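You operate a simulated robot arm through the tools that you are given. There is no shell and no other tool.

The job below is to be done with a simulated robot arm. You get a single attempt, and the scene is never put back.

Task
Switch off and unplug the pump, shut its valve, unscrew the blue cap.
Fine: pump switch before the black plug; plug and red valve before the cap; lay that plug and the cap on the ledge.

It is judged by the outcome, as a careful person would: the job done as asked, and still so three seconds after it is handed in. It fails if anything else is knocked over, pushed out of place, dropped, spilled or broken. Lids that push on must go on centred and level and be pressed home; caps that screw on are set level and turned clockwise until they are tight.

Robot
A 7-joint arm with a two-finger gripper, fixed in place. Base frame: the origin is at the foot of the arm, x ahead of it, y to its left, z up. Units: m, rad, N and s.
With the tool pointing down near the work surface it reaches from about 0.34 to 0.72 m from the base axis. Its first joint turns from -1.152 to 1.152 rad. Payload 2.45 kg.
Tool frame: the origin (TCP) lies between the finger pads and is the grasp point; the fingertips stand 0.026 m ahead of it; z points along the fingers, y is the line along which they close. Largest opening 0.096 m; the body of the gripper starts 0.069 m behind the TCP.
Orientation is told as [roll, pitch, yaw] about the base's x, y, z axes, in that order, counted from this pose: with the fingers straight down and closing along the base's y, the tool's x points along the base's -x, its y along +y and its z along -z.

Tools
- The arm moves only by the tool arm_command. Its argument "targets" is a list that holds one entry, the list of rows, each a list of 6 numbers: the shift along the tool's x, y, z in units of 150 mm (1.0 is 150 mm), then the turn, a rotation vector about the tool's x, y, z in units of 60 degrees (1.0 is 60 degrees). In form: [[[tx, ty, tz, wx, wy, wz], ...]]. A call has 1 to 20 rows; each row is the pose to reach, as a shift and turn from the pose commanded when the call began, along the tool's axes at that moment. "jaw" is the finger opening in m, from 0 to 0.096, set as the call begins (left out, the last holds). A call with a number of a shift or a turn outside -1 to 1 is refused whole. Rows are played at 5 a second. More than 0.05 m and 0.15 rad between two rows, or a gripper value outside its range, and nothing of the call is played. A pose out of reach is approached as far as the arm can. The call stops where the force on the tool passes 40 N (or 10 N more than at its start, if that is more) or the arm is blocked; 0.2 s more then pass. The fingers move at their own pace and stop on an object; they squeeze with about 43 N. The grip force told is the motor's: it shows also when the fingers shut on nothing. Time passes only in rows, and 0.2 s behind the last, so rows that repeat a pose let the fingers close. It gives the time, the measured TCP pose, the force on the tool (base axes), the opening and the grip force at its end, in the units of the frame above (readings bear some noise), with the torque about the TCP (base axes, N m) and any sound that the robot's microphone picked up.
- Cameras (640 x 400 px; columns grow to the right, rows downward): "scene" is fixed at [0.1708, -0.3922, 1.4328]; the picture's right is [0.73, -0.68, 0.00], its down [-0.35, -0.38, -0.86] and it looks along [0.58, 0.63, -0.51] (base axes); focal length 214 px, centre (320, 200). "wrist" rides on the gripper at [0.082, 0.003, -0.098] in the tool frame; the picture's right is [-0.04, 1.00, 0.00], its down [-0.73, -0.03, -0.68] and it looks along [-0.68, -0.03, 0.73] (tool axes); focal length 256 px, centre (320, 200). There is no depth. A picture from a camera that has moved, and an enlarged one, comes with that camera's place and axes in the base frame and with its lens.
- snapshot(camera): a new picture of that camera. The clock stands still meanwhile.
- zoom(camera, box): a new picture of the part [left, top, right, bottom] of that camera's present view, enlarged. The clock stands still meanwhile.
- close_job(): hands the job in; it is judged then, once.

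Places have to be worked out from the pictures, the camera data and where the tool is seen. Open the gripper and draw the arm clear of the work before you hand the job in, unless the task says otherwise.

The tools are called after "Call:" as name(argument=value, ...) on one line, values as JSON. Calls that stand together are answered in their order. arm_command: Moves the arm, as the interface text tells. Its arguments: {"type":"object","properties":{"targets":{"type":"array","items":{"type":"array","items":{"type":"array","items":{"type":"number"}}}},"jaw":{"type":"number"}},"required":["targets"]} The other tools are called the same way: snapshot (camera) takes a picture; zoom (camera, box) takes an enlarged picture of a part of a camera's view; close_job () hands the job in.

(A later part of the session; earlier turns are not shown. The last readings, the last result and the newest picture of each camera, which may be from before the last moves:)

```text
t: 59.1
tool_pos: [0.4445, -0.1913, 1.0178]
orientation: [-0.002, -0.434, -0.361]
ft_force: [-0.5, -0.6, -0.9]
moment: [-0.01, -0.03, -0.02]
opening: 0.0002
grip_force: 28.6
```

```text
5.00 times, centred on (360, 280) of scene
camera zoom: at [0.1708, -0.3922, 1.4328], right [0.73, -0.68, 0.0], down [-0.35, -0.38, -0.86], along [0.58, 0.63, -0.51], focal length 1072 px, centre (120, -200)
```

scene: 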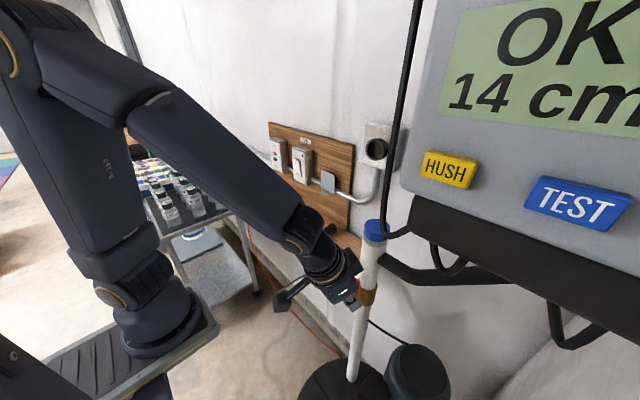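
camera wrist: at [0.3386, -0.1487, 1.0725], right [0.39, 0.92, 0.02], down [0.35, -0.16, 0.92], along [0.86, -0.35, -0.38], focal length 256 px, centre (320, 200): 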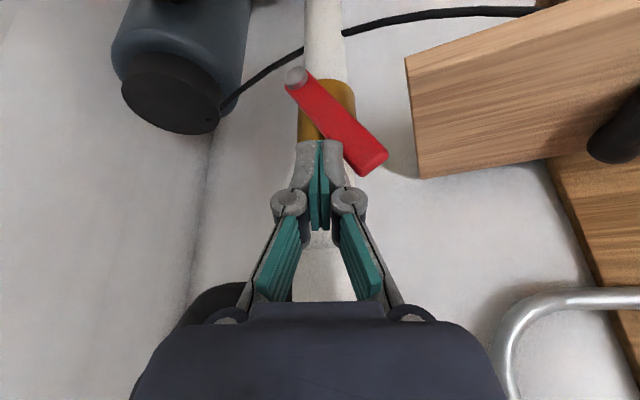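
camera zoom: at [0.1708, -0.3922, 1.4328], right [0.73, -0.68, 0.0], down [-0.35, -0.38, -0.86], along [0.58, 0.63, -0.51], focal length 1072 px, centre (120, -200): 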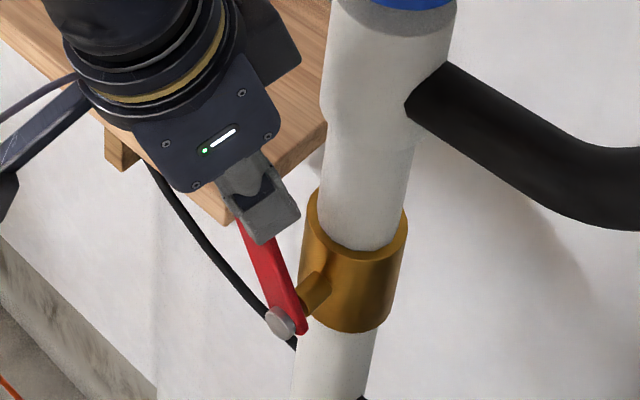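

It turns freely this way. I'll continue around the arc to horizontal.

Call:
arm_command(targets=[[[0.024, 0.035, 0.021, 0, 0, 0], [0.048, 0.069, 0.042, 0, 0, 0], [0.077, 0.105, 0.071, 0, 0, 0], [0.106, 0.141, 0.101, 0, 0, 0], [0.135, 0.167, 0.14, 0, 0, 0], [0.163, 0.192, 0.178, 0, 0, 0], [0.19, 0.206, 0.223, 0, 0, 0], [0.216, 0.218, 0.269, 0, 0, 0]]])

Call:
snapshot(camera="wrist")

Call:
zoom(camera="scene", box=[310, 240, 410, 320])

```text
t: 60.9
tool_pos: [0.444, -0.156, 0.9682]
orientation: [-0.003, -0.434, -0.36]
ft_force: [-0.2, 0.3, 0.3]
moment: [0.0, -0.03, 0.0]
opening: 0.0001
grip_force: 28.3
```

```text
taken
camera wrist: at [0.3375, -0.1136, 1.0226], right [0.39, 0.92, 0.01], down [0.35, -0.16, 0.92], along [0.85, -0.35, -0.38], focal length 256 px, centre (320, 200)
```

wrist: 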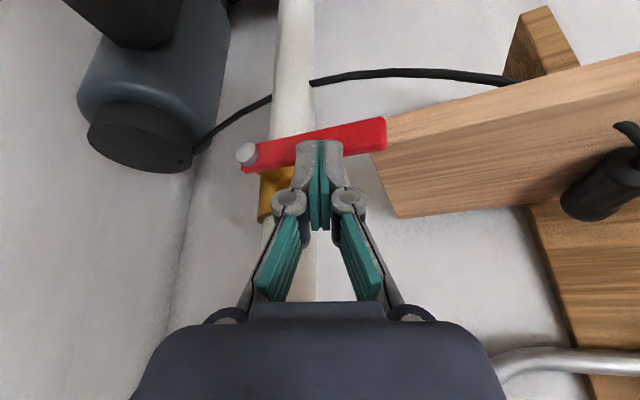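

```text
5.00 times, centred on (360, 280) of scene
camera zoom: at [0.1708, -0.3922, 1.4328], right [0.73, -0.68, 0.0], down [-0.35, -0.38, -0.86], along [0.58, 0.63, -0.51], focal length 1072 px, centre (120, -200)
```

zoom: 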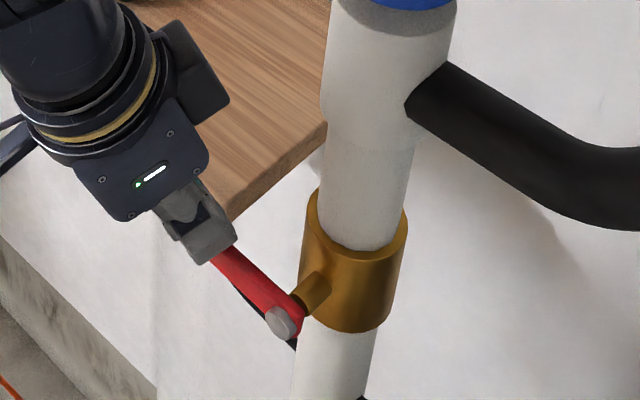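

The handle is almost horizontal, perhaps a few degrees short, and no stop has been felt. I'll press down a bit further in 2 mm steps until the end stop registers.

Call:
arm_command(targets=[[[0.0056, 0, 0.0121, 0, 0, 0], [0.0113, 0, 0.0242, 0, 0, 0], [0.0169, 0, 0.0362, 0, 0, 0], [0.0226, 0, 0.0483, 0, 0, 0]]])

Call:
snapshot(camera="wrist")

Call:
zoom(camera="scene", box=[310, 240, 410, 320])

```text
t: 61.9
tool_pos: [0.4452, -0.1563, 0.962]
orientation: [0.0, -0.438, -0.359]
ft_force: [-15.1, 6.1, 27.1]
moment: [0.23, 0.13, 0.16]
opening: 0.0
grip_force: 28.7
stopped in row 4: the force on the tool passed its limit at 45 N (the readings are from after the stop); the commanded pose is now the measured one
```

```text
taken
camera wrist: at [0.338, -0.1138, 1.0166], right [0.39, 0.92, 0.02], down [0.34, -0.16, 0.93], along [0.86, -0.35, -0.38], focal length 256 px, centre (320, 200)
```

wrist: 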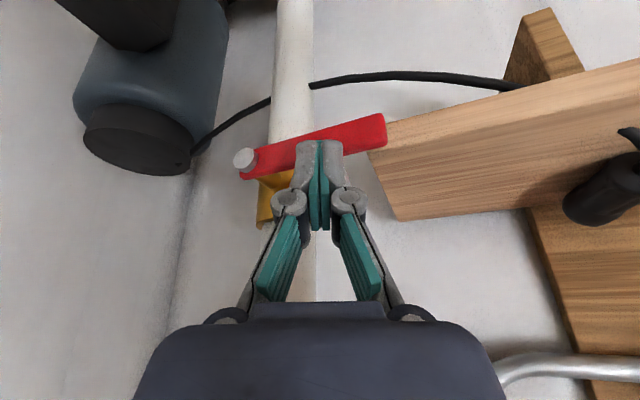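

```text
5.00 times, centred on (360, 280) of scene
camera zoom: at [0.17, -0.3919, 1.433], right [0.73, -0.68, 0.0], down [-0.35, -0.38, -0.86], along [0.58, 0.63, -0.51], focal length 1072 px, centre (120, -200)
```

zoom: 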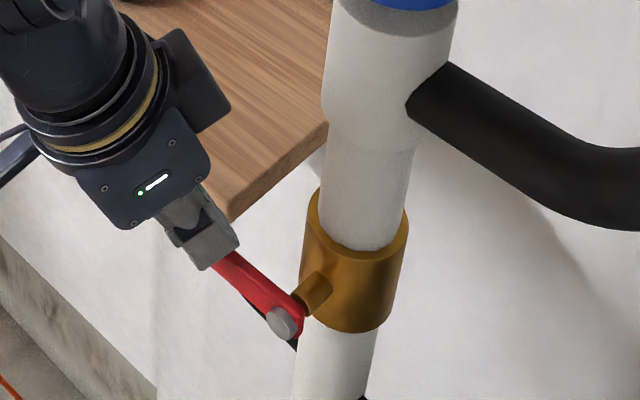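

The end stop registered (45 N) with the handle horizontal, across the pipe, so the valve is shut. I'll lift off it gently, straight up and back.

Call:
arm_command(targets=[[[-0.028, 0, -0.06, 0, 0, 0], [-0.056, 0, -0.121, 0, 0, 0], [-0.056, 0, -0.25, 0, 0, 0], [-0.056, 0, -0.4, 0, 0, 0], [-0.056, 0, -0.55, 0, 0, 0], [-0.056, 0.05, -0.7, 0, 0, 0], [-0.056, 0.1, -0.85, 0, 0, 0], [-0.056, 0.1, -0.85, 0, 0, 0]]])

Call:
snapshot(camera="wrist")

Call:
zoom(camera="scene", box=[310, 210, 410, 320])

Call:
snapshot(camera="scene")

```text
t: 63.7
tool_pos: [0.4213, -0.1386, 1.0538]
orientation: [0.0, -0.438, -0.359]
ft_force: [0.8, 0.8, -0.6]
moment: [-0.01, -0.01, 0.04]
opening: 0.0001
grip_force: 28.7
out of reach, approached as far as the arm can: row 6, 7, 8
```

```text
taken
camera wrist: at [0.3135, -0.0955, 1.1091], right [0.39, 0.92, 0.02], down [0.34, -0.16, 0.93], along [0.86, -0.35, -0.38], focal length 256 px, centre (320, 200)
```

wrist: 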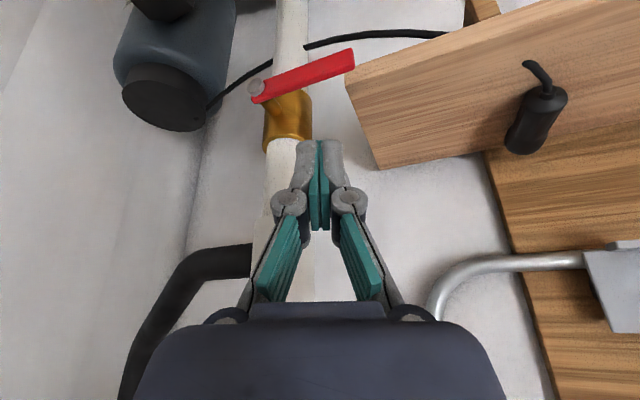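

```text
3.64 times, centred on (360, 265) of scene
camera zoom: at [0.1708, -0.3922, 1.4328], right [0.73, -0.68, 0.0], down [-0.35, -0.38, -0.86], along [0.58, 0.63, -0.51], focal length 780 px, centre (174, -36)
```

zoom: 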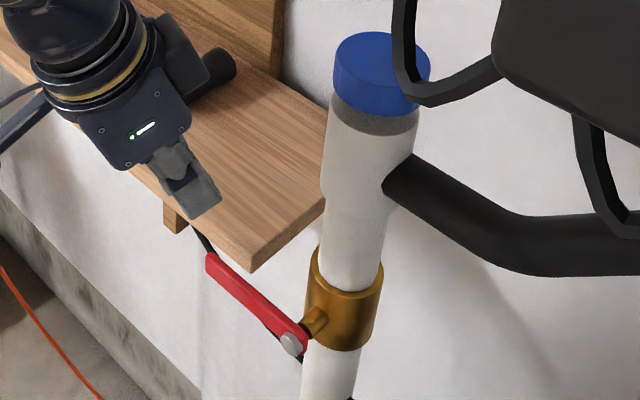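

```text
taken
```

scene: 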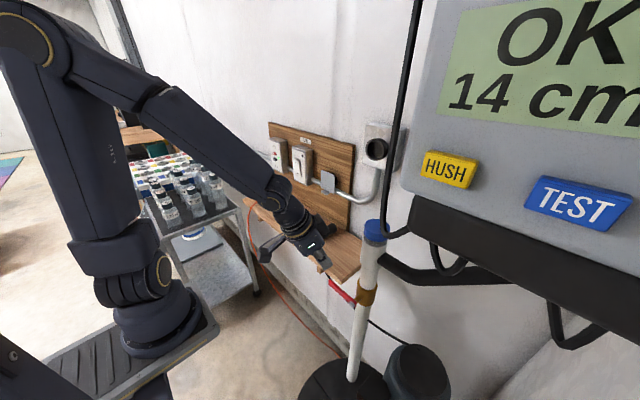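

The handle is horizontal (its tip z≈0.931 matches the pivot), so the valve is shut and stays so. Now I'll measure the cap precisely.

Call:
zoom(camera="scene", box=[350, 205, 400, 255])

```text
8.00 times, centred on (375, 230) of scene
camera zoom: at [0.1708, -0.3922, 1.4328], right [0.73, -0.68, 0.0], down [-0.35, -0.38, -0.86], along [0.58, 0.63, -0.51], focal length 1716 px, centre (-120, -40)
```

zoom: 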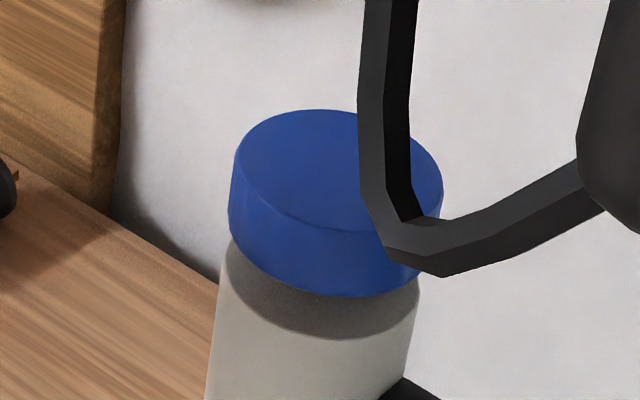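

The cap centre is at (0.508,-0.210), top z≈1.148, bottom ≈1.130, diameter about 55 mm. It sits on a narrower neck above the pipe rim at z≈1.109. I'll rise and turn the tool straight down with yaw −60° as a starting angle for unscrewing.

Call:
arm_command(targets=[[[-0.048, 0.015, -0.116, 0.018, 0.0502, 0.0807], [-0.096, 0.029, -0.231, 0.036, 0.1004, 0.1615], [-0.144, 0.044, -0.347, 0.054, 0.1506, 0.2422], [-0.193, 0.058, -0.462, 0.072, 0.2009, 0.323], [-0.241, 0.073, -0.578, 0.0899, 0.2511, 0.4037], [-0.289, 0.087, -0.693, 0.1079, 0.3013, 0.4844], [-0.337, 0.102, -0.809, 0.1259, 0.3515, 0.5652], [-0.385, 0.116, -0.924, 0.1439, 0.4017, 0.6459], [-0.385, 0.116, -0.924, 0.1439, 0.4017, 0.6459]]], jaw=0.08)

Call:
snapshot(camera="scene")

Call:
snapshot(camera="wrist")

```text
t: 65.7
tool_pos: [0.419, -0.1224, 1.2082]
orientation: [0.001, 0.001, -1.047]
ft_force: [-0.5, 0.3, -0.3]
moment: [-0.01, 0.0, -0.01]
opening: 0.0801
grip_force: 0.2
```

```text
taken
```

scene: 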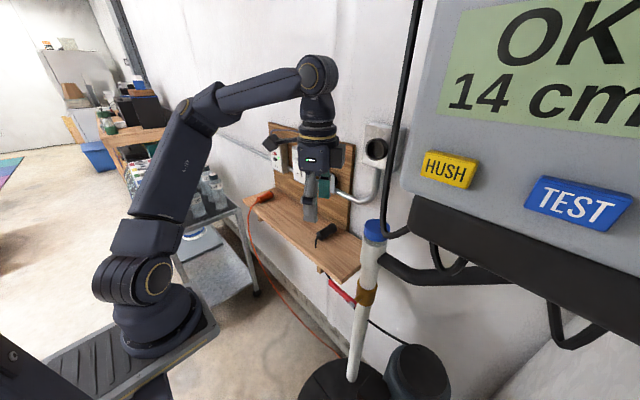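

```text
taken
camera wrist: at [0.3812, -0.0508, 1.3064], right [0.89, 0.46, 0.0], down [0.34, -0.65, 0.68], along [0.31, -0.6, -0.73], focal length 256 px, centre (320, 200)
```

wrist: 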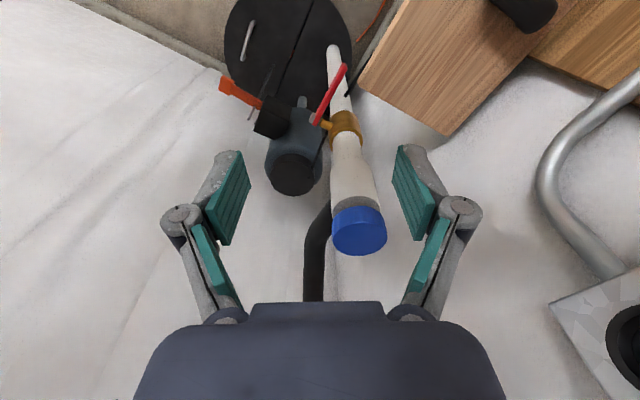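

The posture is good, with the elbow well away from the cable. I'll enlarge the cap view to refine its centre before moving over it.

Call:
zoom(camera="wrist", box=[300, 170, 420, 280])

```text
3.64 times, centred on (360, 225) of wrist
camera zoom: at [0.3812, -0.0508, 1.3064], right [0.89, 0.46, 0.0], down [0.34, -0.65, 0.68], along [0.31, -0.6, -0.73], focal length 931 px, centre (174, 109)
```

zoom: 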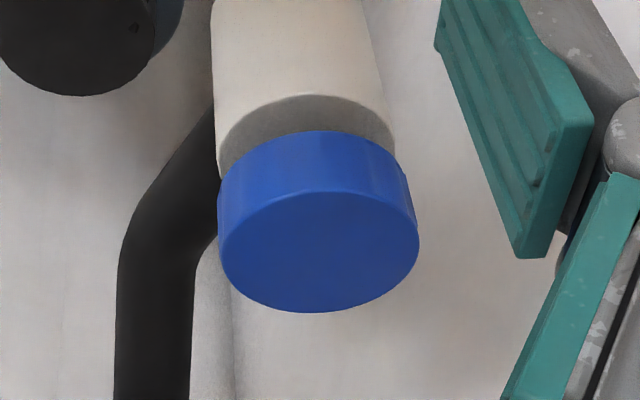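

The cap centre is confirmed at (0.508,-0.2097) with a diameter of 54–55 mm. I'll move over it at a safe height with the fingers open to 80 mm.

Call:
arm_command(targets=[[[-0.114, 0.032, -0.02, 0, 0, 0], [-0.229, 0.064, -0.047, 0, 0, 0], [-0.343, 0.096, -0.047, 0, 0, 0], [-0.458, 0.127, -0.047, 0, 0, 0], [-0.572, 0.159, -0.047, 0, 0, 0], [-0.687, 0.191, -0.047, 0, 0, 0], [-0.801, 0.223, -0.047, 0, 0, 0], [-0.801, 0.223, -0.047, 0, 0, 0]]])

Call:
snapshot(camera="scene")

Call:
snapshot(camera="wrist")

```text
t: 67.5
tool_pos: [0.5106, -0.2068, 1.2133]
orientation: [0.001, -0.001, -1.047]
ft_force: [-0.2, -0.7, -0.6]
moment: [0.01, -0.01, -0.02]
opening: 0.0802
grip_force: 0.1
```

```text
taken
```

scene: 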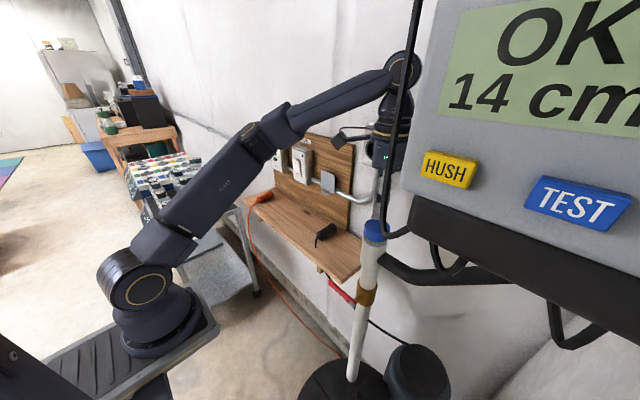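

```text
taken
camera wrist: at [0.4721, -0.1372, 1.3112], right [0.89, 0.47, 0.0], down [0.34, -0.65, 0.68], along [0.32, -0.6, -0.73], focal length 256 px, centre (320, 200)
```

wrist: 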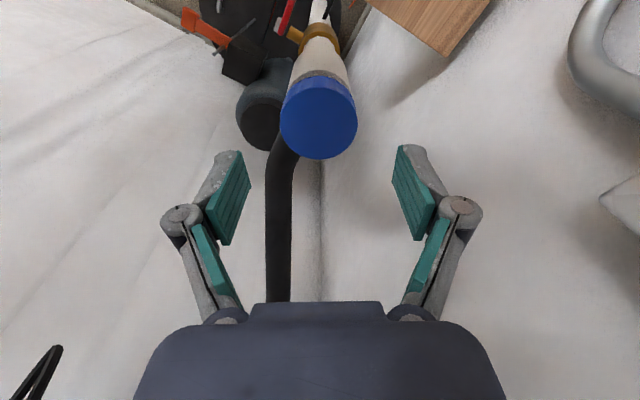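

The tool is over the cap within a few millimetres, and the forearm passes well behind the cable. I'll correct by about 3 mm and descend so the pads flank the cap.

Call:
arm_command(targets=[[[0, -0.012, 0.08, 0, 0, 0], [0, -0.024, 0.16, 0, 0, 0], [0, -0.024, 0.25, 0, 0, 0], [0, -0.024, 0.33, 0, 0, 0], [0, -0.024, 0.415, 0, 0, 0], [0, -0.024, 0.415, 0, 0, 0]]])

Call:
snapshot(camera="wrist")

Call:
zoom(camera="scene", box=[340, 140, 440, 260])

```text
t: 68.9
tool_pos: [0.5052, -0.2125, 1.1522]
orientation: [-0.001, 0.001, -1.048]
ft_force: [-0.6, 0.9, 0.4]
moment: [-0.04, 0.0, 0.01]
opening: 0.08
grip_force: 0.1
```

```text
taken
camera wrist: at [0.4671, -0.1416, 1.2504], right [0.89, 0.47, 0.0], down [0.34, -0.65, 0.68], along [0.32, -0.6, -0.73], focal length 256 px, centre (320, 200)
```

wrist: 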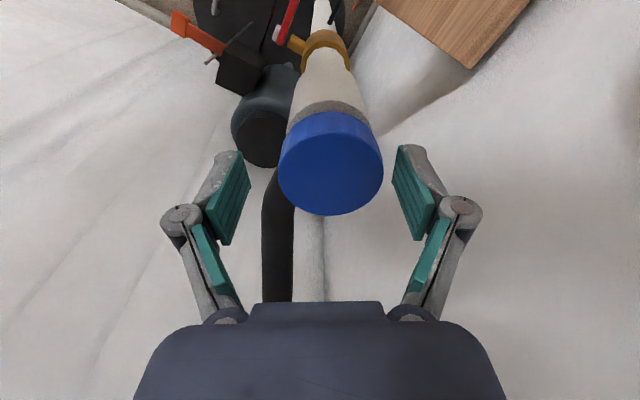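

```text
3.33 times, centred on (390, 200) of scene
camera zoom: at [0.1708, -0.3922, 1.4328], right [0.73, -0.68, 0.0], down [-0.35, -0.38, -0.86], along [0.58, 0.63, -0.51], focal length 715 px, centre (87, 200)
```

zoom: 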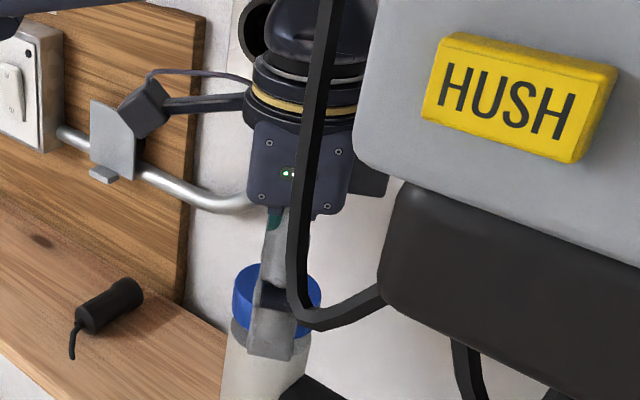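

The cap sits about 5 mm to the +tool-y side of the finger midpoint, so I'll shift by that amount and then close on the cap.

Call:
arm_command(targets=[[[0.006, 0.017, 0, 0, 0, 0], [0.012, 0.033, 0.0, 0, 0, 0], [0.012, 0.033, 0.0, 0, 0, 0]]])

Call:
zoom(camera="wrist", box=[190, 80, 450, 260])

```text
t: 69.7
tool_pos: [0.509, -0.2083, 1.1506]
orientation: [0.001, -0.001, -1.046]
ft_force: [0.4, -0.6, -0.4]
moment: [0.01, 0.03, 0.03]
opening: 0.0802
grip_force: 0.2
```

```text
2.22 times, centred on (320, 170) of wrist
camera zoom: at [0.4715, -0.1377, 1.2496], right [0.89, 0.47, 0.0], down [0.34, -0.65, 0.68], along [0.32, -0.6, -0.73], focal length 569 px, centre (320, 267)
```

zoom: 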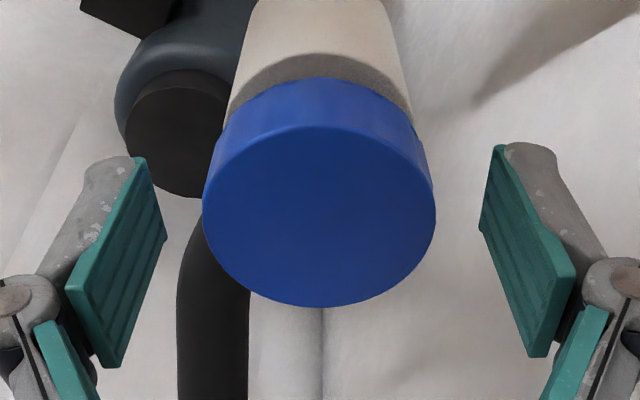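

The cap is centred between the pads now. I'll close on it.

Call:
arm_command(targets=[[[0, 0, 0, 0, 0, 0], [0, 0, 0, 0, 0, 0], [0, 0, 0, 0, 0, 0], [0, 0, 0, 0, 0, 0]]], jaw=0.0)

Call:
zoom(camera="wrist", box=[190, 80, 450, 260])

Call:
zoom(camera="scene", box=[345, 180, 405, 260])

```text
t: 70.7
tool_pos: [0.5086, -0.2096, 1.1517]
orientation: [-0.001, -0.001, -1.047]
ft_force: [-2.6, -0.7, 1.4]
moment: [-0.16, 0.31, -0.02]
opening: 0.0516
grip_force: 42.8
```

```text
2.22 times, centred on (320, 170) of wrist
camera zoom: at [0.4712, -0.1379, 1.2497], right [0.89, 0.46, 0.0], down [0.34, -0.65, 0.68], along [0.32, -0.6, -0.73], focal length 569 px, centre (320, 267)
```

zoom: 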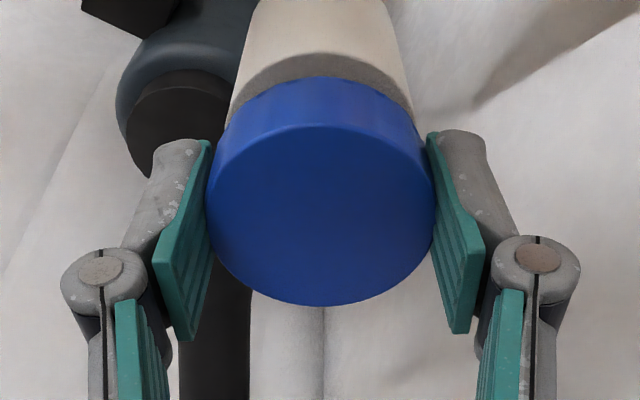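

```text
5.00 times, centred on (375, 220) of scene
camera zoom: at [0.1707, -0.3922, 1.4328], right [0.73, -0.68, 0.0], down [-0.35, -0.38, -0.86], along [0.58, 0.63, -0.51], focal length 1072 px, centre (45, 100)
```

zoom: 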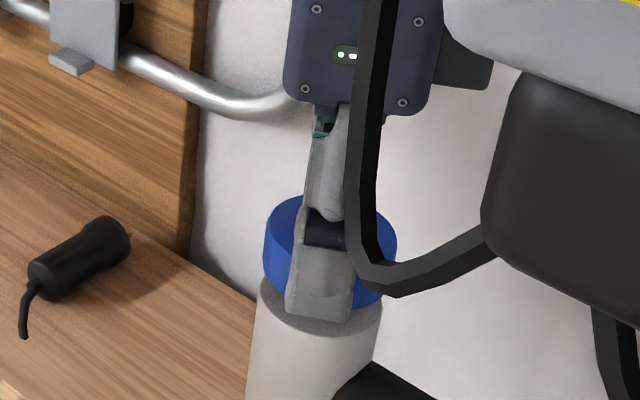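

The grip is good: 51.6 mm, small side load. I'll turn counter-clockwise (seen from above) by 30° first and read the forces.

Call:
arm_command(targets=[[[0, 0, 0, 0, 0, -0.08], [0, 0, 0, 0, 0, -0.16], [0, 0, 0, 0, 0, -0.24], [0, 0, 0, 0, 0, -0.32], [0, 0, 0, 0, 0, -0.4], [0, 0, 0, 0, 0, -0.5]]])

Call:
zoom(camera="scene", box=[345, 180, 405, 260])

```text
t: 72.1
tool_pos: [0.5081, -0.2096, 1.1517]
orientation: [-0.004, -0.001, -0.524]
ft_force: [-4.8, -17.1, 0.0]
moment: [-0.4, 0.24, -0.04]
opening: 0.0514
grip_force: 43.2
```

```text
5.00 times, centred on (375, 220) of scene
camera zoom: at [0.1706, -0.3928, 1.4327], right [0.73, -0.68, 0.0], down [-0.35, -0.38, -0.86], along [0.58, 0.63, -0.51], focal length 1072 px, centre (45, 100)
```

zoom: 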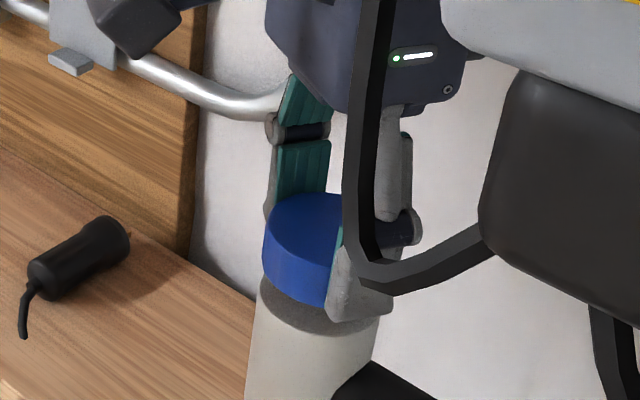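

It turns easily with no axial load. A 17 N side force suggests the tool axis is about 1 mm off, so I'll correct slightly and keep turning.

Call:
arm_command(targets=[[[-0.002, -0.006, 0, 0, 0, 0], [-0.003, -0.01, -0.001, 0, 0, -0.1], [-0.003, -0.01, -0.002, 0, 0, -0.2], [-0.003, -0.01, -0.003, 0, 0, -0.3], [-0.003, -0.01, -0.004, 0, 0, -0.4], [-0.003, -0.01, -0.005, 0, 0, -0.5], [-0.003, -0.01, -0.006, 0, 0, -0.6], [-0.003, -0.01, -0.007, 0, 0, -0.7], [-0.003, -0.01, -0.008, 0, 0, -0.8]]])

Call:
zoom(camera="scene", box=[345, 180, 405, 260])

Call:
snapshot(camera="wrist")

```text
t: 74.1
tool_pos: [0.5088, -0.2089, 1.1527]
orientation: [-0.004, -0.002, 0.315]
ft_force: [-0.5, -24.9, -1.2]
moment: [-0.53, -0.02, -0.02]
opening: 0.0516
grip_force: 42.7
```

```text
5.00 times, centred on (375, 220) of scene
camera zoom: at [0.1709, -0.393, 1.4326], right [0.73, -0.68, 0.0], down [-0.35, -0.38, -0.86], along [0.58, 0.63, -0.51], focal length 1072 px, centre (45, 100)
```

zoom: 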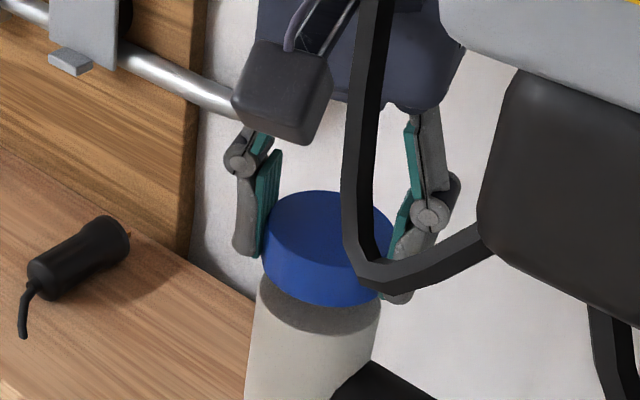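

```text
taken
camera wrist: at [0.43, -0.2336, 1.2511], right [-0.27, 0.96, 0.0], down [0.71, 0.2, 0.68], along [0.65, 0.18, -0.73], focal length 256 px, centre (320, 200)
```

wrist: 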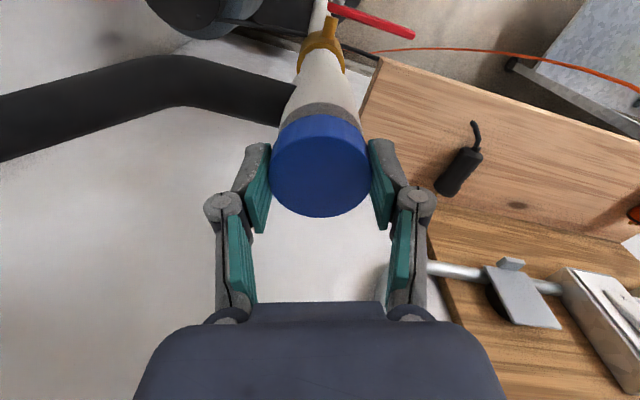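

It turned about 78° with almost no torque and the cap stayed level; the side force again points to a 1–2 mm offset in y. I'll relieve that, open the fingers, and wind back for another stroke.

Call:
arm_command(targets=[[[0.003, -0.0095, 0, 0, 0, 0], [0.003, -0.0095, 0, 0, 0, 0], [0.003, -0.0095, 0, 0, 0, 0], [0.003, -0.0095, 0, 0, 0, 0]]], jaw=0.076)

Call:
zoom(camera="wrist", box=[190, 80, 450, 260])

```text
t: 75.1
tool_pos: [0.5083, -0.2105, 1.1538]
orientation: [-0.001, 0.001, 0.314]
ft_force: [0.1, 0.0, 0.3]
moment: [-0.05, -0.01, 0.01]
opening: 0.0761
grip_force: 0.0
```

```text
2.22 times, centred on (320, 170) of wrist
camera zoom: at [0.4298, -0.2338, 1.2511], right [-0.27, 0.96, 0.0], down [0.71, 0.2, 0.68], along [0.65, 0.18, -0.73], focal length 569 px, centre (320, 267)
```

zoom: 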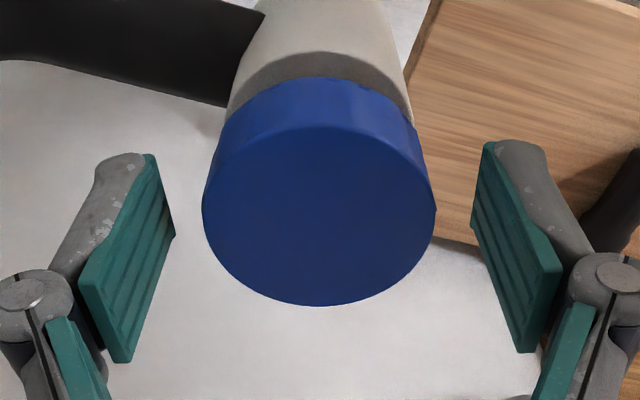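

The cap is centred and sitting level. I'll rotate the open gripper back clockwise for the next stroke.

Call:
arm_command(targets=[[[0, 0, 0, 0, 0, 0.13], [0, 0, 0, 0, 0, 0.26], [0, 0, 0, 0, 0, 0.39], [0, 0, 0, 0, 0, 0.52], [0, 0, 0, 0, 0, 0.65], [0, 0, 0, 0, 0, 0.78], [0, 0, 0, 0, 0, 0.9], [0, 0, 0, 0, 0, 0.9]]])

Call:
arm_command(targets=[[[0, 0, 0, 0, 0, 0.13], [0, 0, 0, 0, 0, 0.26], [0, 0, 0, 0, 0, 0.39], [0, 0, 0, 0, 0, 0.52], [0, 0, 0, 0, 0, 0.65], [0, 0, 0, 0, 0, 0.78], [0, 0, 0, 0, 0, 0.82], [0, 0, 0, 0, 0, 0.82]]])

Call:
zoom(camera="wrist", box=[190, 80, 450, 260])

Call:
snapshot(camera="scene")

```text
t: 76.9
tool_pos: [0.5086, -0.2104, 1.1519]
orientation: [0.001, 0.001, -0.63]
ft_force: [-0.3, 0.4, 0.4]
moment: [-0.02, 0.0, 0.01]
opening: 0.076
grip_force: 0.0
```

```text
t: 78.2
tool_pos: [0.4884, -0.2095, 1.14]
orientation: [0.021, 0.0, -1.277]
ft_force: [24.4, 4.5, 2.5]
moment: [-0.07, -0.04, 0.14]
opening: 0.0929
grip_force: 13.3
out of reach, approached as far as the arm can: row 5, 6
stopped in row 6: the force on the tool passed its limit at 71 N (the readings are from after the stop); the commanded pose is now the measured one
```

```text
2.22 times, centred on (320, 170) of wrist
camera zoom: at [0.4652, -0.1319, 1.2392], right [0.97, 0.25, 0.02], down [0.17, -0.71, 0.68], along [0.18, -0.65, -0.73], focal length 569 px, centre (320, 267)
```

zoom: 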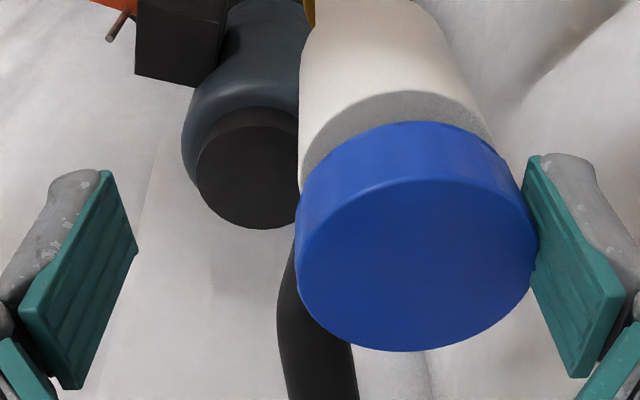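

```text
taken
```

scene: 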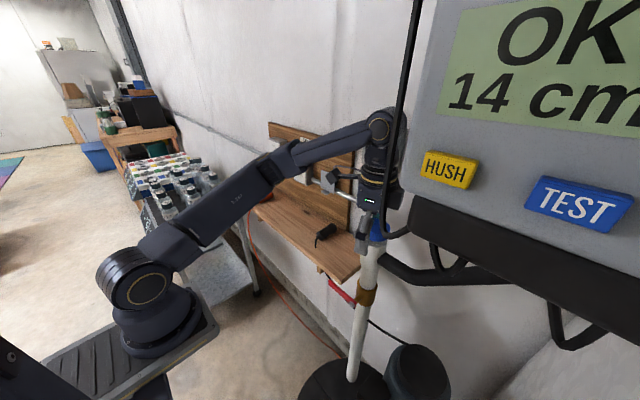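

The yaw limit is near −73°: past it the arm drifted off-centre and a finger pushed on the cap. I'll immediately re-centre and come back to yaw −60°, then check the pipe and cap.

Call:
arm_command(targets=[[[-0.01, 0.031, -0.005, 0, 0, 0], [-0.02, 0.063, -0.015, 0, 0, -0.05], [-0.031, 0.094, -0.03, 0, 0, -0.11], [-0.041, 0.125, -0.05, 0, 0, -0.17], [-0.041, 0.125, -0.08, 0, 0, -0.22], [-0.041, 0.125, -0.08, 0, 0, -0.22]]])

Call:
zoom(camera="wrist", box=[190, 80, 450, 260])

Call:
zoom(camera="scene", box=[320, 160, 440, 320])

```text
t: 79.6
tool_pos: [0.5032, -0.2123, 1.1541]
orientation: [0.015, -0.003, -1.055]
ft_force: [-0.5, 0.0, 0.2]
moment: [-0.01, -0.02, -0.03]
opening: 0.0762
grip_force: 0.1
out of reach, approached as far as the arm can: row 1
```

```text
2.22 times, centred on (320, 170) of wrist
camera zoom: at [0.4652, -0.1416, 1.2525], right [0.89, 0.46, 0.02], down [0.33, -0.66, 0.68], along [0.32, -0.6, -0.73], focal length 569 px, centre (320, 267)
```

zoom: 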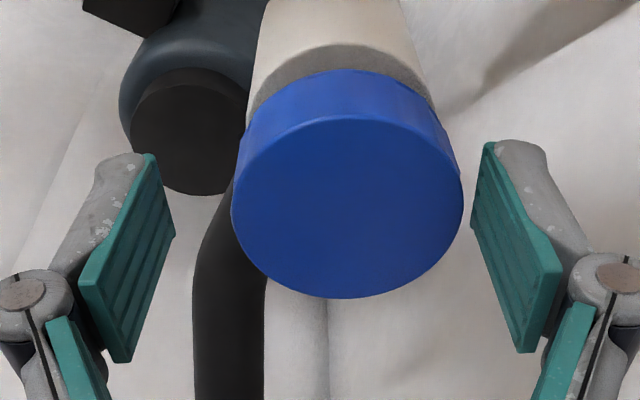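

```text
2.50 times, centred on (380, 240) of scene
camera zoom: at [0.1708, -0.3922, 1.4328], right [0.73, -0.68, 0.0], down [-0.35, -0.38, -0.86], along [0.58, 0.63, -0.51], focal length 536 px, centre (170, 100)
```

zoom: 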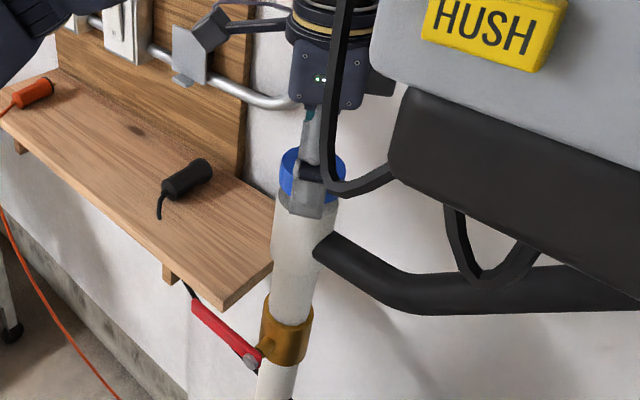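

Pipe, cap and valve all look undisturbed. From the readings the true cap centre is (0.509,-0.2105). I'll centre there, square the tool and grip again.

Call:
arm_command(targets=[[[-0.004, 0.02, 0.005, 0.003, -0.006, 0], [-0.009, 0.0395, 0.01, 0.007, -0.0124, 0], [-0.009, 0.0395, 0.01, 0.007, -0.0124, 0]]])

Call:
zoom(camera="wrist", box=[190, 80, 450, 260])

```text
t: 80.4
tool_pos: [0.5092, -0.2111, 1.1523]
orientation: [0.01, -0.017, -1.057]
ft_force: [0.7, 0.1, -0.7]
moment: [-0.02, -0.04, 0.0]
opening: 0.076
grip_force: 0.1
```

```text
2.22 times, centred on (320, 170) of wrist
camera zoom: at [0.4711, -0.1385, 1.2492], right [0.89, 0.46, 0.01], down [0.32, -0.65, 0.69], along [0.32, -0.61, -0.72], focal length 569 px, centre (320, 267)
```

zoom: 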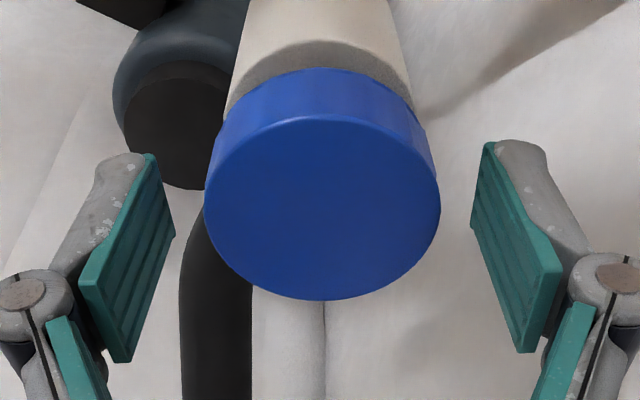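

My tilt correction was about the wrong axis (1° off), so I'll square the tool properly and close on the cap in the same call.

Call:
arm_command(targets=[[[0, 0, 0, 0.0095, 0.0162, 0], [0, 0, 0, 0.0095, 0.0162, 0], [0, 0, 0, 0.0095, 0.0162, 0], [0, 0, 0, 0.0095, 0.0162, 0], [0, 0, 0, 0.0095, 0.0162, 0]]], jaw=0.0)

Call:
zoom(camera="wrist", box=[190, 80, 450, 260])

```text
t: 81.6
tool_pos: [0.5102, -0.2104, 1.1521]
orientation: [-0.001, 0.0, -1.059]
ft_force: [-2.2, -2.2, 1.9]
moment: [-0.4, 0.54, 0.03]
opening: 0.0514
grip_force: 43.5
```

```text
2.22 times, centred on (320, 170) of wrist
camera zoom: at [0.473, -0.1393, 1.2505], right [0.89, 0.46, 0.0], down [0.34, -0.65, 0.68], along [0.31, -0.61, -0.73], focal length 569 px, centre (320, 267)
```

zoom: 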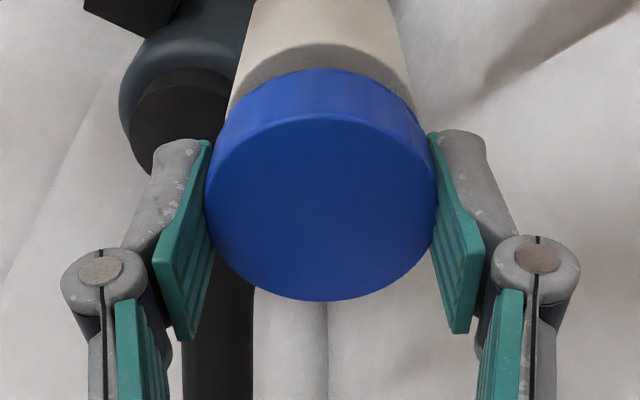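

Gripped again, and the cap now sits slightly higher in the view, so it is unscrewing. Next stroke: 60° counter-clockwise with a small rise.

Call:
arm_command(targets=[[[0, 0, -0.0005, 0, 0, -0.1], [0, 0, -0.001, 0, 0, -0.2], [0, 0, -0.0015, 0, 0, -0.3], [0, 0, -0.002, 0, 0, -0.4], [0, 0, -0.003, 0, 0, -0.5], [0, 0, -0.0035, 0, 0, -0.6], [0, 0, -0.004, 0, 0, -0.7], [0, 0, -0.0045, 0, 0, -0.8], [0, 0, -0.005, 0, 0, -0.9], [0, 0, -0.0055, 0, 0, -1.0]]])

Call:
zoom(camera="scene", box=[345, 180, 405, 260])

```text
t: 83.8
tool_pos: [0.51, -0.2106, 1.1538]
orientation: [-0.004, -0.002, -0.007]
ft_force: [20.0, -14.7, 3.0]
moment: [-0.65, -0.29, -0.02]
opening: 0.0517
grip_force: 43.1
```

```text
5.00 times, centred on (375, 220) of scene
camera zoom: at [0.1715, -0.3926, 1.4326], right [0.73, -0.68, 0.0], down [-0.35, -0.38, -0.86], along [0.58, 0.63, -0.51], focal length 1072 px, centre (45, 100)
```

zoom: 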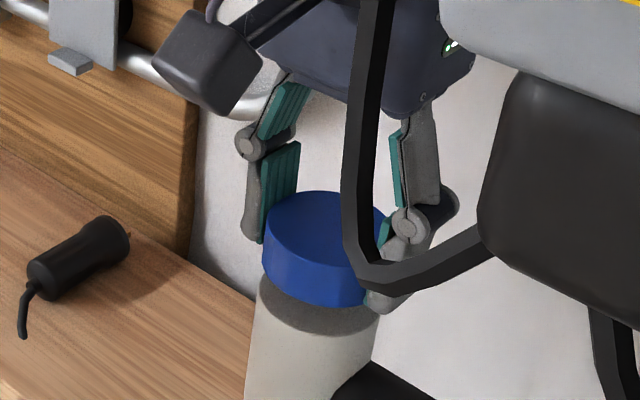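

The side load is modest. I'll nudge about 1 mm to relieve it and continue 30° more.

Call:
arm_command(targets=[[[-0.006, -0.005, 0, 0, 0, 0], [-0.006, -0.005, -0.0005, 0, 0, -0.1], [-0.006, -0.005, -0.001, 0, 0, -0.2], [-0.006, -0.005, -0.0015, 0, 0, -0.3], [-0.006, -0.005, -0.002, 0, 0, -0.4], [-0.006, -0.005, -0.003, 0, 0, -0.5]]])

Call:
zoom(camera="scene", box=[345, 180, 405, 260])

Call:
snapshot(camera="wrist")

```text
t: 85.2
tool_pos: [0.5101, -0.2106, 1.153]
orientation: [0.001, 0.003, 0.516]
ft_force: [6.1, 1.1, 0.8]
moment: [-0.52, -0.6, 0.0]
opening: 0.0516
grip_force: 43.4
```

```text
5.00 times, centred on (375, 220) of scene
camera zoom: at [0.171, -0.3921, 1.4328], right [0.73, -0.68, 0.0], down [-0.35, -0.38, -0.86], along [0.58, 0.63, -0.51], focal length 1072 px, centre (45, 100)
```

zoom: 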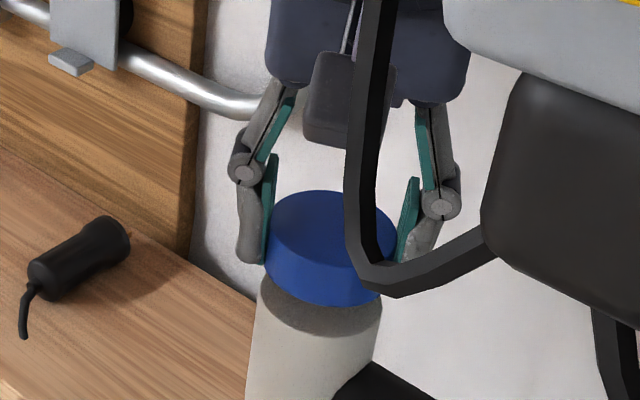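

```text
taken
camera wrist: at [0.4382, -0.2491, 1.2517], right [-0.46, 0.89, 0.0], down [0.65, 0.34, 0.68], along [0.6, 0.31, -0.74], focal length 256 px, centre (320, 200)
```

wrist: 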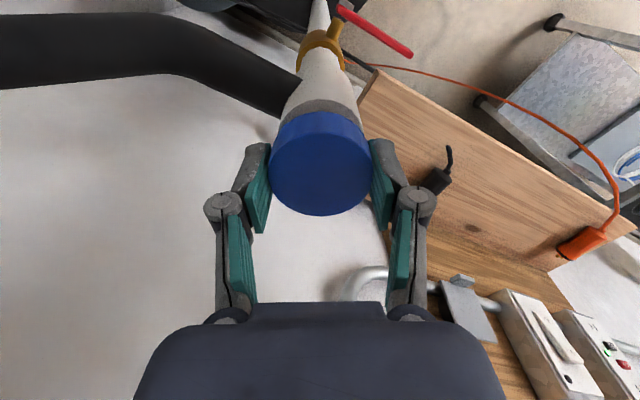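

About 168° has been turned so far, and the cap has risen about 2 mm. I'll open, wind back to yaw −58°, and repeat.

Call:
arm_command(targets=[[[0, 0, 0, 0, 0, 0], [0, 0, 0, 0, 0, 0], [0, 0, 0, 0, 0, 0], [0, 0, 0, 0, 0, 0.13], [0, 0, 0, 0, 0, 0.26], [0, 0, 0, 0, 0, 0.39], [0, 0, 0, 0, 0, 0.52], [0, 0, 0, 0, 0, 0.65], [0, 0, 0, 0, 0, 0.75], [0, 0, 0, 0, 0, 0.75]]], jaw=0.076)

Call:
arm_command(targets=[[[0, 0, 0, 0, 0, 0.13], [0, 0, 0, 0, 0, 0.26], [0, 0, 0, 0, 0, 0.39], [0, 0, 0, 0, 0, 0.52], [0, 0, 0, 0, 0, 0.63], [0, 0, 0, 0, 0, 0.71], [0, 0, 0, 0, 0, 0.71]]])

Call:
zoom(camera="wrist", box=[190, 80, 450, 260])

```text
t: 87.4
tool_pos: [0.5112, -0.2109, 1.1531]
orientation: [-0.004, 0.0, -0.274]
ft_force: [-0.4, 0.2, -0.1]
moment: [-0.01, 0.01, 0.03]
opening: 0.0759
grip_force: 0.0
```

```text
t: 89.0
tool_pos: [0.5108, -0.2101, 1.1524]
orientation: [-0.003, -0.001, -1.018]
ft_force: [0.1, 0.4, 0.2]
moment: [0.03, 0.05, -0.01]
opening: 0.076
grip_force: 0.1
```

```text
2.22 times, centred on (320, 170) of wrist
camera zoom: at [0.4705, -0.1405, 1.2521], right [0.87, 0.49, 0.0], down [0.36, -0.64, 0.68], along [0.33, -0.59, -0.73], focal length 569 px, centre (320, 267)
```

zoom: 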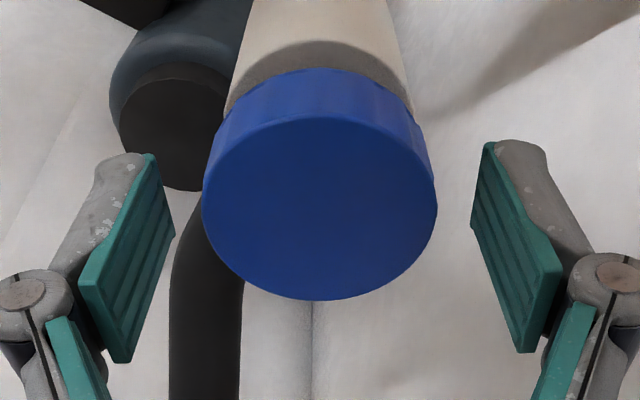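

The cap is centred. I'll close on it again.

Call:
arm_command(targets=[[[0, 0, -0.005, 0, 0, 0], [0, 0, -0.005, 0, 0, 0], [0, 0, -0.005, 0, 0, 0], [0, 0, -0.005, 0, 0, 0], [0, 0, -0.005, 0, 0, 0]]], jaw=0.0)

Call:
arm_command(targets=[[[0, 0, -0.0005, 0, 0, -0.1], [0, 0, -0.001, 0, 0, -0.2], [0, 0, -0.0015, 0, 0, -0.3], [0, 0, -0.002, 0, 0, -0.4], [0, 0, -0.003, 0, 0, -0.5], [0, 0, -0.0035, 0, 0, -0.6], [0, 0, -0.004, 0, 0, -0.7], [0, 0, -0.0045, 0, 0, -0.8], [0, 0, -0.005, 0, 0, -0.9], [0, 0, -0.0055, 0, 0, -1.0]]])

Call:
zoom(camera="scene", box=[345, 180, 405, 260])

```text
t: 90.2
tool_pos: [0.5104, -0.2112, 1.154]
orientation: [-0.003, 0.001, -1.016]
ft_force: [-0.6, -1.5, 1.6]
moment: [0.21, -0.26, -0.01]
opening: 0.0514
grip_force: 42.5
```

```text
t: 92.4
tool_pos: [0.5107, -0.2096, 1.156]
orientation: [0.004, 0.0, 0.037]
ft_force: [-5.1, 13.2, -0.2]
moment: [0.54, 0.33, 0.0]
opening: 0.0511
grip_force: 42.8
```

```text
5.00 times, centred on (375, 220) of scene
camera zoom: at [0.1707, -0.3918, 1.4329], right [0.73, -0.68, 0.0], down [-0.35, -0.38, -0.86], along [0.58, 0.63, -0.51], focal length 1072 px, centre (45, 100)
```

zoom: 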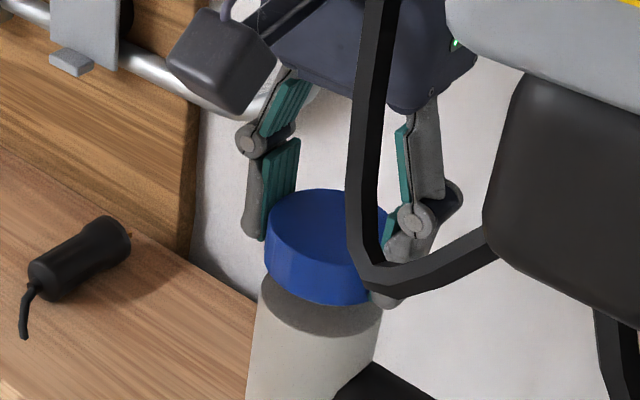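

It's turning smoothly. I'll continue another 30°.

Call:
arm_command(targets=[[[0, 0.004, -0.0005, 0, 0, -0.1], [0, 0.004, -0.001, 0, 0, -0.2], [0, 0.004, -0.0015, 0, 0, -0.3], [0, 0.004, -0.002, 0, 0, -0.4], [0, 0.004, -0.003, 0, 0, -0.48]]])

Call:
zoom(camera="scene", box=[345, 180, 405, 260])

Call:
zoom(camera="wrist", box=[190, 80, 450, 260])

```text
t: 93.6
tool_pos: [0.5111, -0.2109, 1.1544]
orientation: [-0.006, 0.003, 0.536]
ft_force: [0.3, 3.2, -0.3]
moment: [0.14, 0.01, -0.01]
opening: 0.0516
grip_force: 43.1
```

```text
5.00 times, centred on (375, 220) of scene
camera zoom: at [0.1708, -0.3921, 1.4328], right [0.73, -0.68, 0.0], down [-0.35, -0.38, -0.86], along [0.58, 0.63, -0.51], focal length 1072 px, centre (45, 100)
```

zoom: 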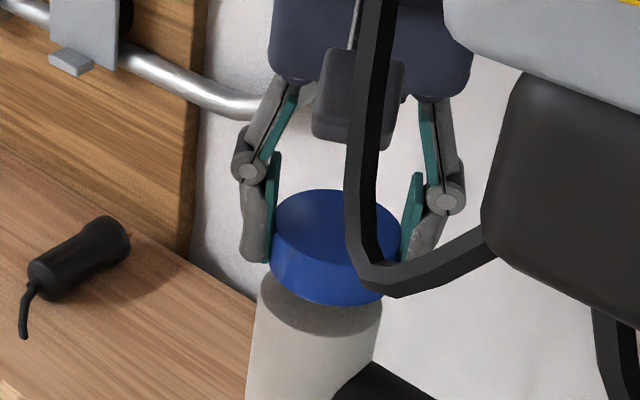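

```text
2.22 times, centred on (320, 170) of wrist
camera zoom: at [0.439, -0.2512, 1.2537], right [-0.48, 0.88, -0.01], down [0.64, 0.35, 0.68], along [0.6, 0.32, -0.73], focal length 569 px, centre (320, 267)
```

zoom: 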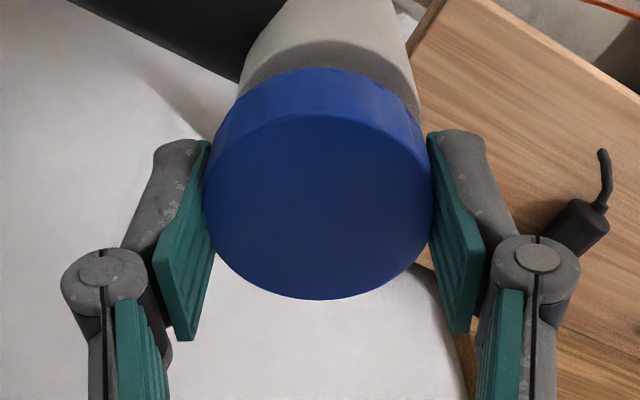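

Forces and moments have dropped to almost nothing and the cap sits slightly offset on the neck, so it may already be free. I'll test with a gentle 4 mm lift.

Call:
arm_command(targets=[[[0, 0, -0.007, 0, 0, 0], [0, 0, -0.014, 0, 0, 0], [0, 0, -0.02, 0, 0, 0], [0, 0, -0.027, 0, 0, 0]]])

Call:
zoom(camera="scene", box=[345, 180, 405, 260])

Call:
zoom(camera="wrist", box=[190, 80, 450, 260])

```text
t: 94.6
tool_pos: [0.5104, -0.2104, 1.1596]
orientation: [-0.001, 0.002, 0.534]
ft_force: [0.3, 0.4, 0.3]
moment: [-0.02, 0.02, 0.0]
opening: 0.0515
grip_force: 42.9
```

```text
5.00 times, centred on (375, 220) of scene
camera zoom: at [0.1708, -0.3922, 1.4328], right [0.73, -0.68, 0.0], down [-0.35, -0.38, -0.86], along [0.58, 0.63, -0.51], focal length 1072 px, centre (45, 100)
```

zoom: 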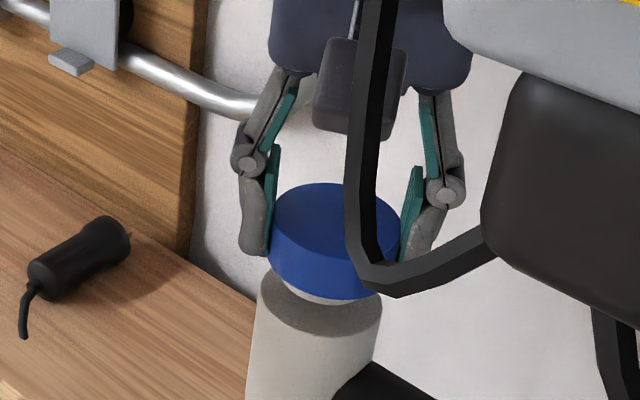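

```text
2.22 times, centred on (320, 170) of wrist
camera zoom: at [0.4388, -0.251, 1.2571], right [-0.47, 0.88, 0.0], down [0.65, 0.35, 0.68], along [0.6, 0.32, -0.74], focal length 569 px, centre (320, 267)
```

zoom: 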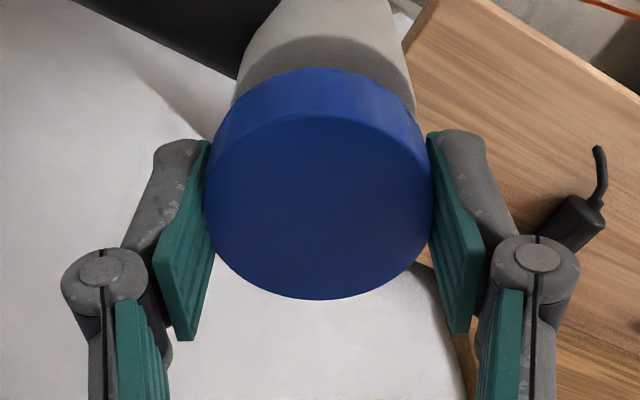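

The cap lifts freely with no load, so it's fully unscrewed. My fingertips extend about 5 mm below it, so to set it down gently later I'll rest it back on the neck and re-grip about 7 mm higher.

Call:
arm_command(targets=[[[0, 0, 0.01, 0, 0, 0], [0, 0, 0.02, 0, 0, 0], [0, 0, 0.027, 0, 0, 0], [0, 0, 0.027, 0, 0, 0]]])

Call:
arm_command(targets=[[[0, 0, 0, 0, 0, 0], [0, 0, 0, 0, 0, 0], [0, 0, 0, 0, 0, 0], [0, 0, 0, 0, 0, 0]]], jaw=0.066)

Call:
zoom(camera="wrist", box=[190, 80, 450, 260])

Call:
zoom(camera="scene", box=[345, 180, 405, 260])

```text
t: 95.6
tool_pos: [0.5106, -0.21, 1.154]
orientation: [-0.001, 0.002, 0.533]
ft_force: [0.0, 0.3, -0.9]
moment: [0.01, -0.01, 0.0]
opening: 0.0514
grip_force: 42.7
```

```text
t: 96.6
tool_pos: [0.5112, -0.2099, 1.1542]
orientation: [0.0, 0.002, 0.535]
ft_force: [0.1, -0.3, 0.5]
moment: [-0.02, -0.01, -0.03]
opening: 0.0659
grip_force: 0.1
```

```text
2.22 times, centred on (320, 170) of wrist
camera zoom: at [0.4385, -0.2504, 1.2531], right [-0.47, 0.88, 0.0], down [0.65, 0.35, 0.68], along [0.6, 0.32, -0.74], focal length 569 px, centre (320, 267)
```

zoom: 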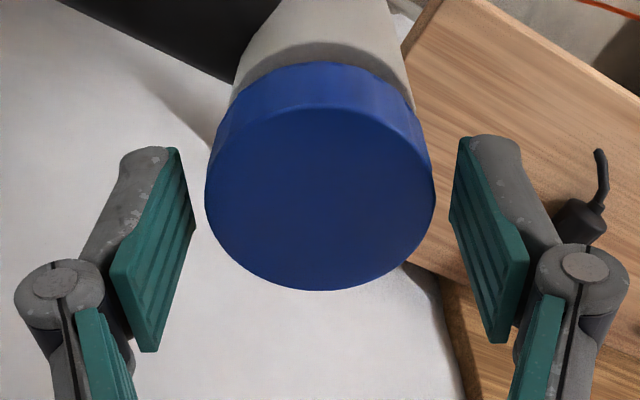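

```text
5.00 times, centred on (375, 220) of scene
camera zoom: at [0.1708, -0.3922, 1.4328], right [0.73, -0.68, 0.0], down [-0.35, -0.38, -0.86], along [0.58, 0.63, -0.51], focal length 1072 px, centre (45, 100)
```

zoom: 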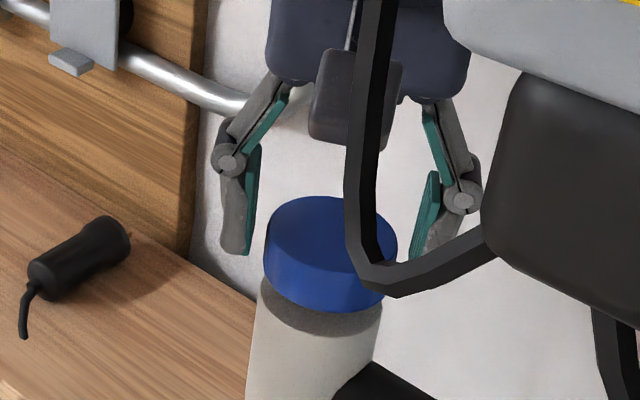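

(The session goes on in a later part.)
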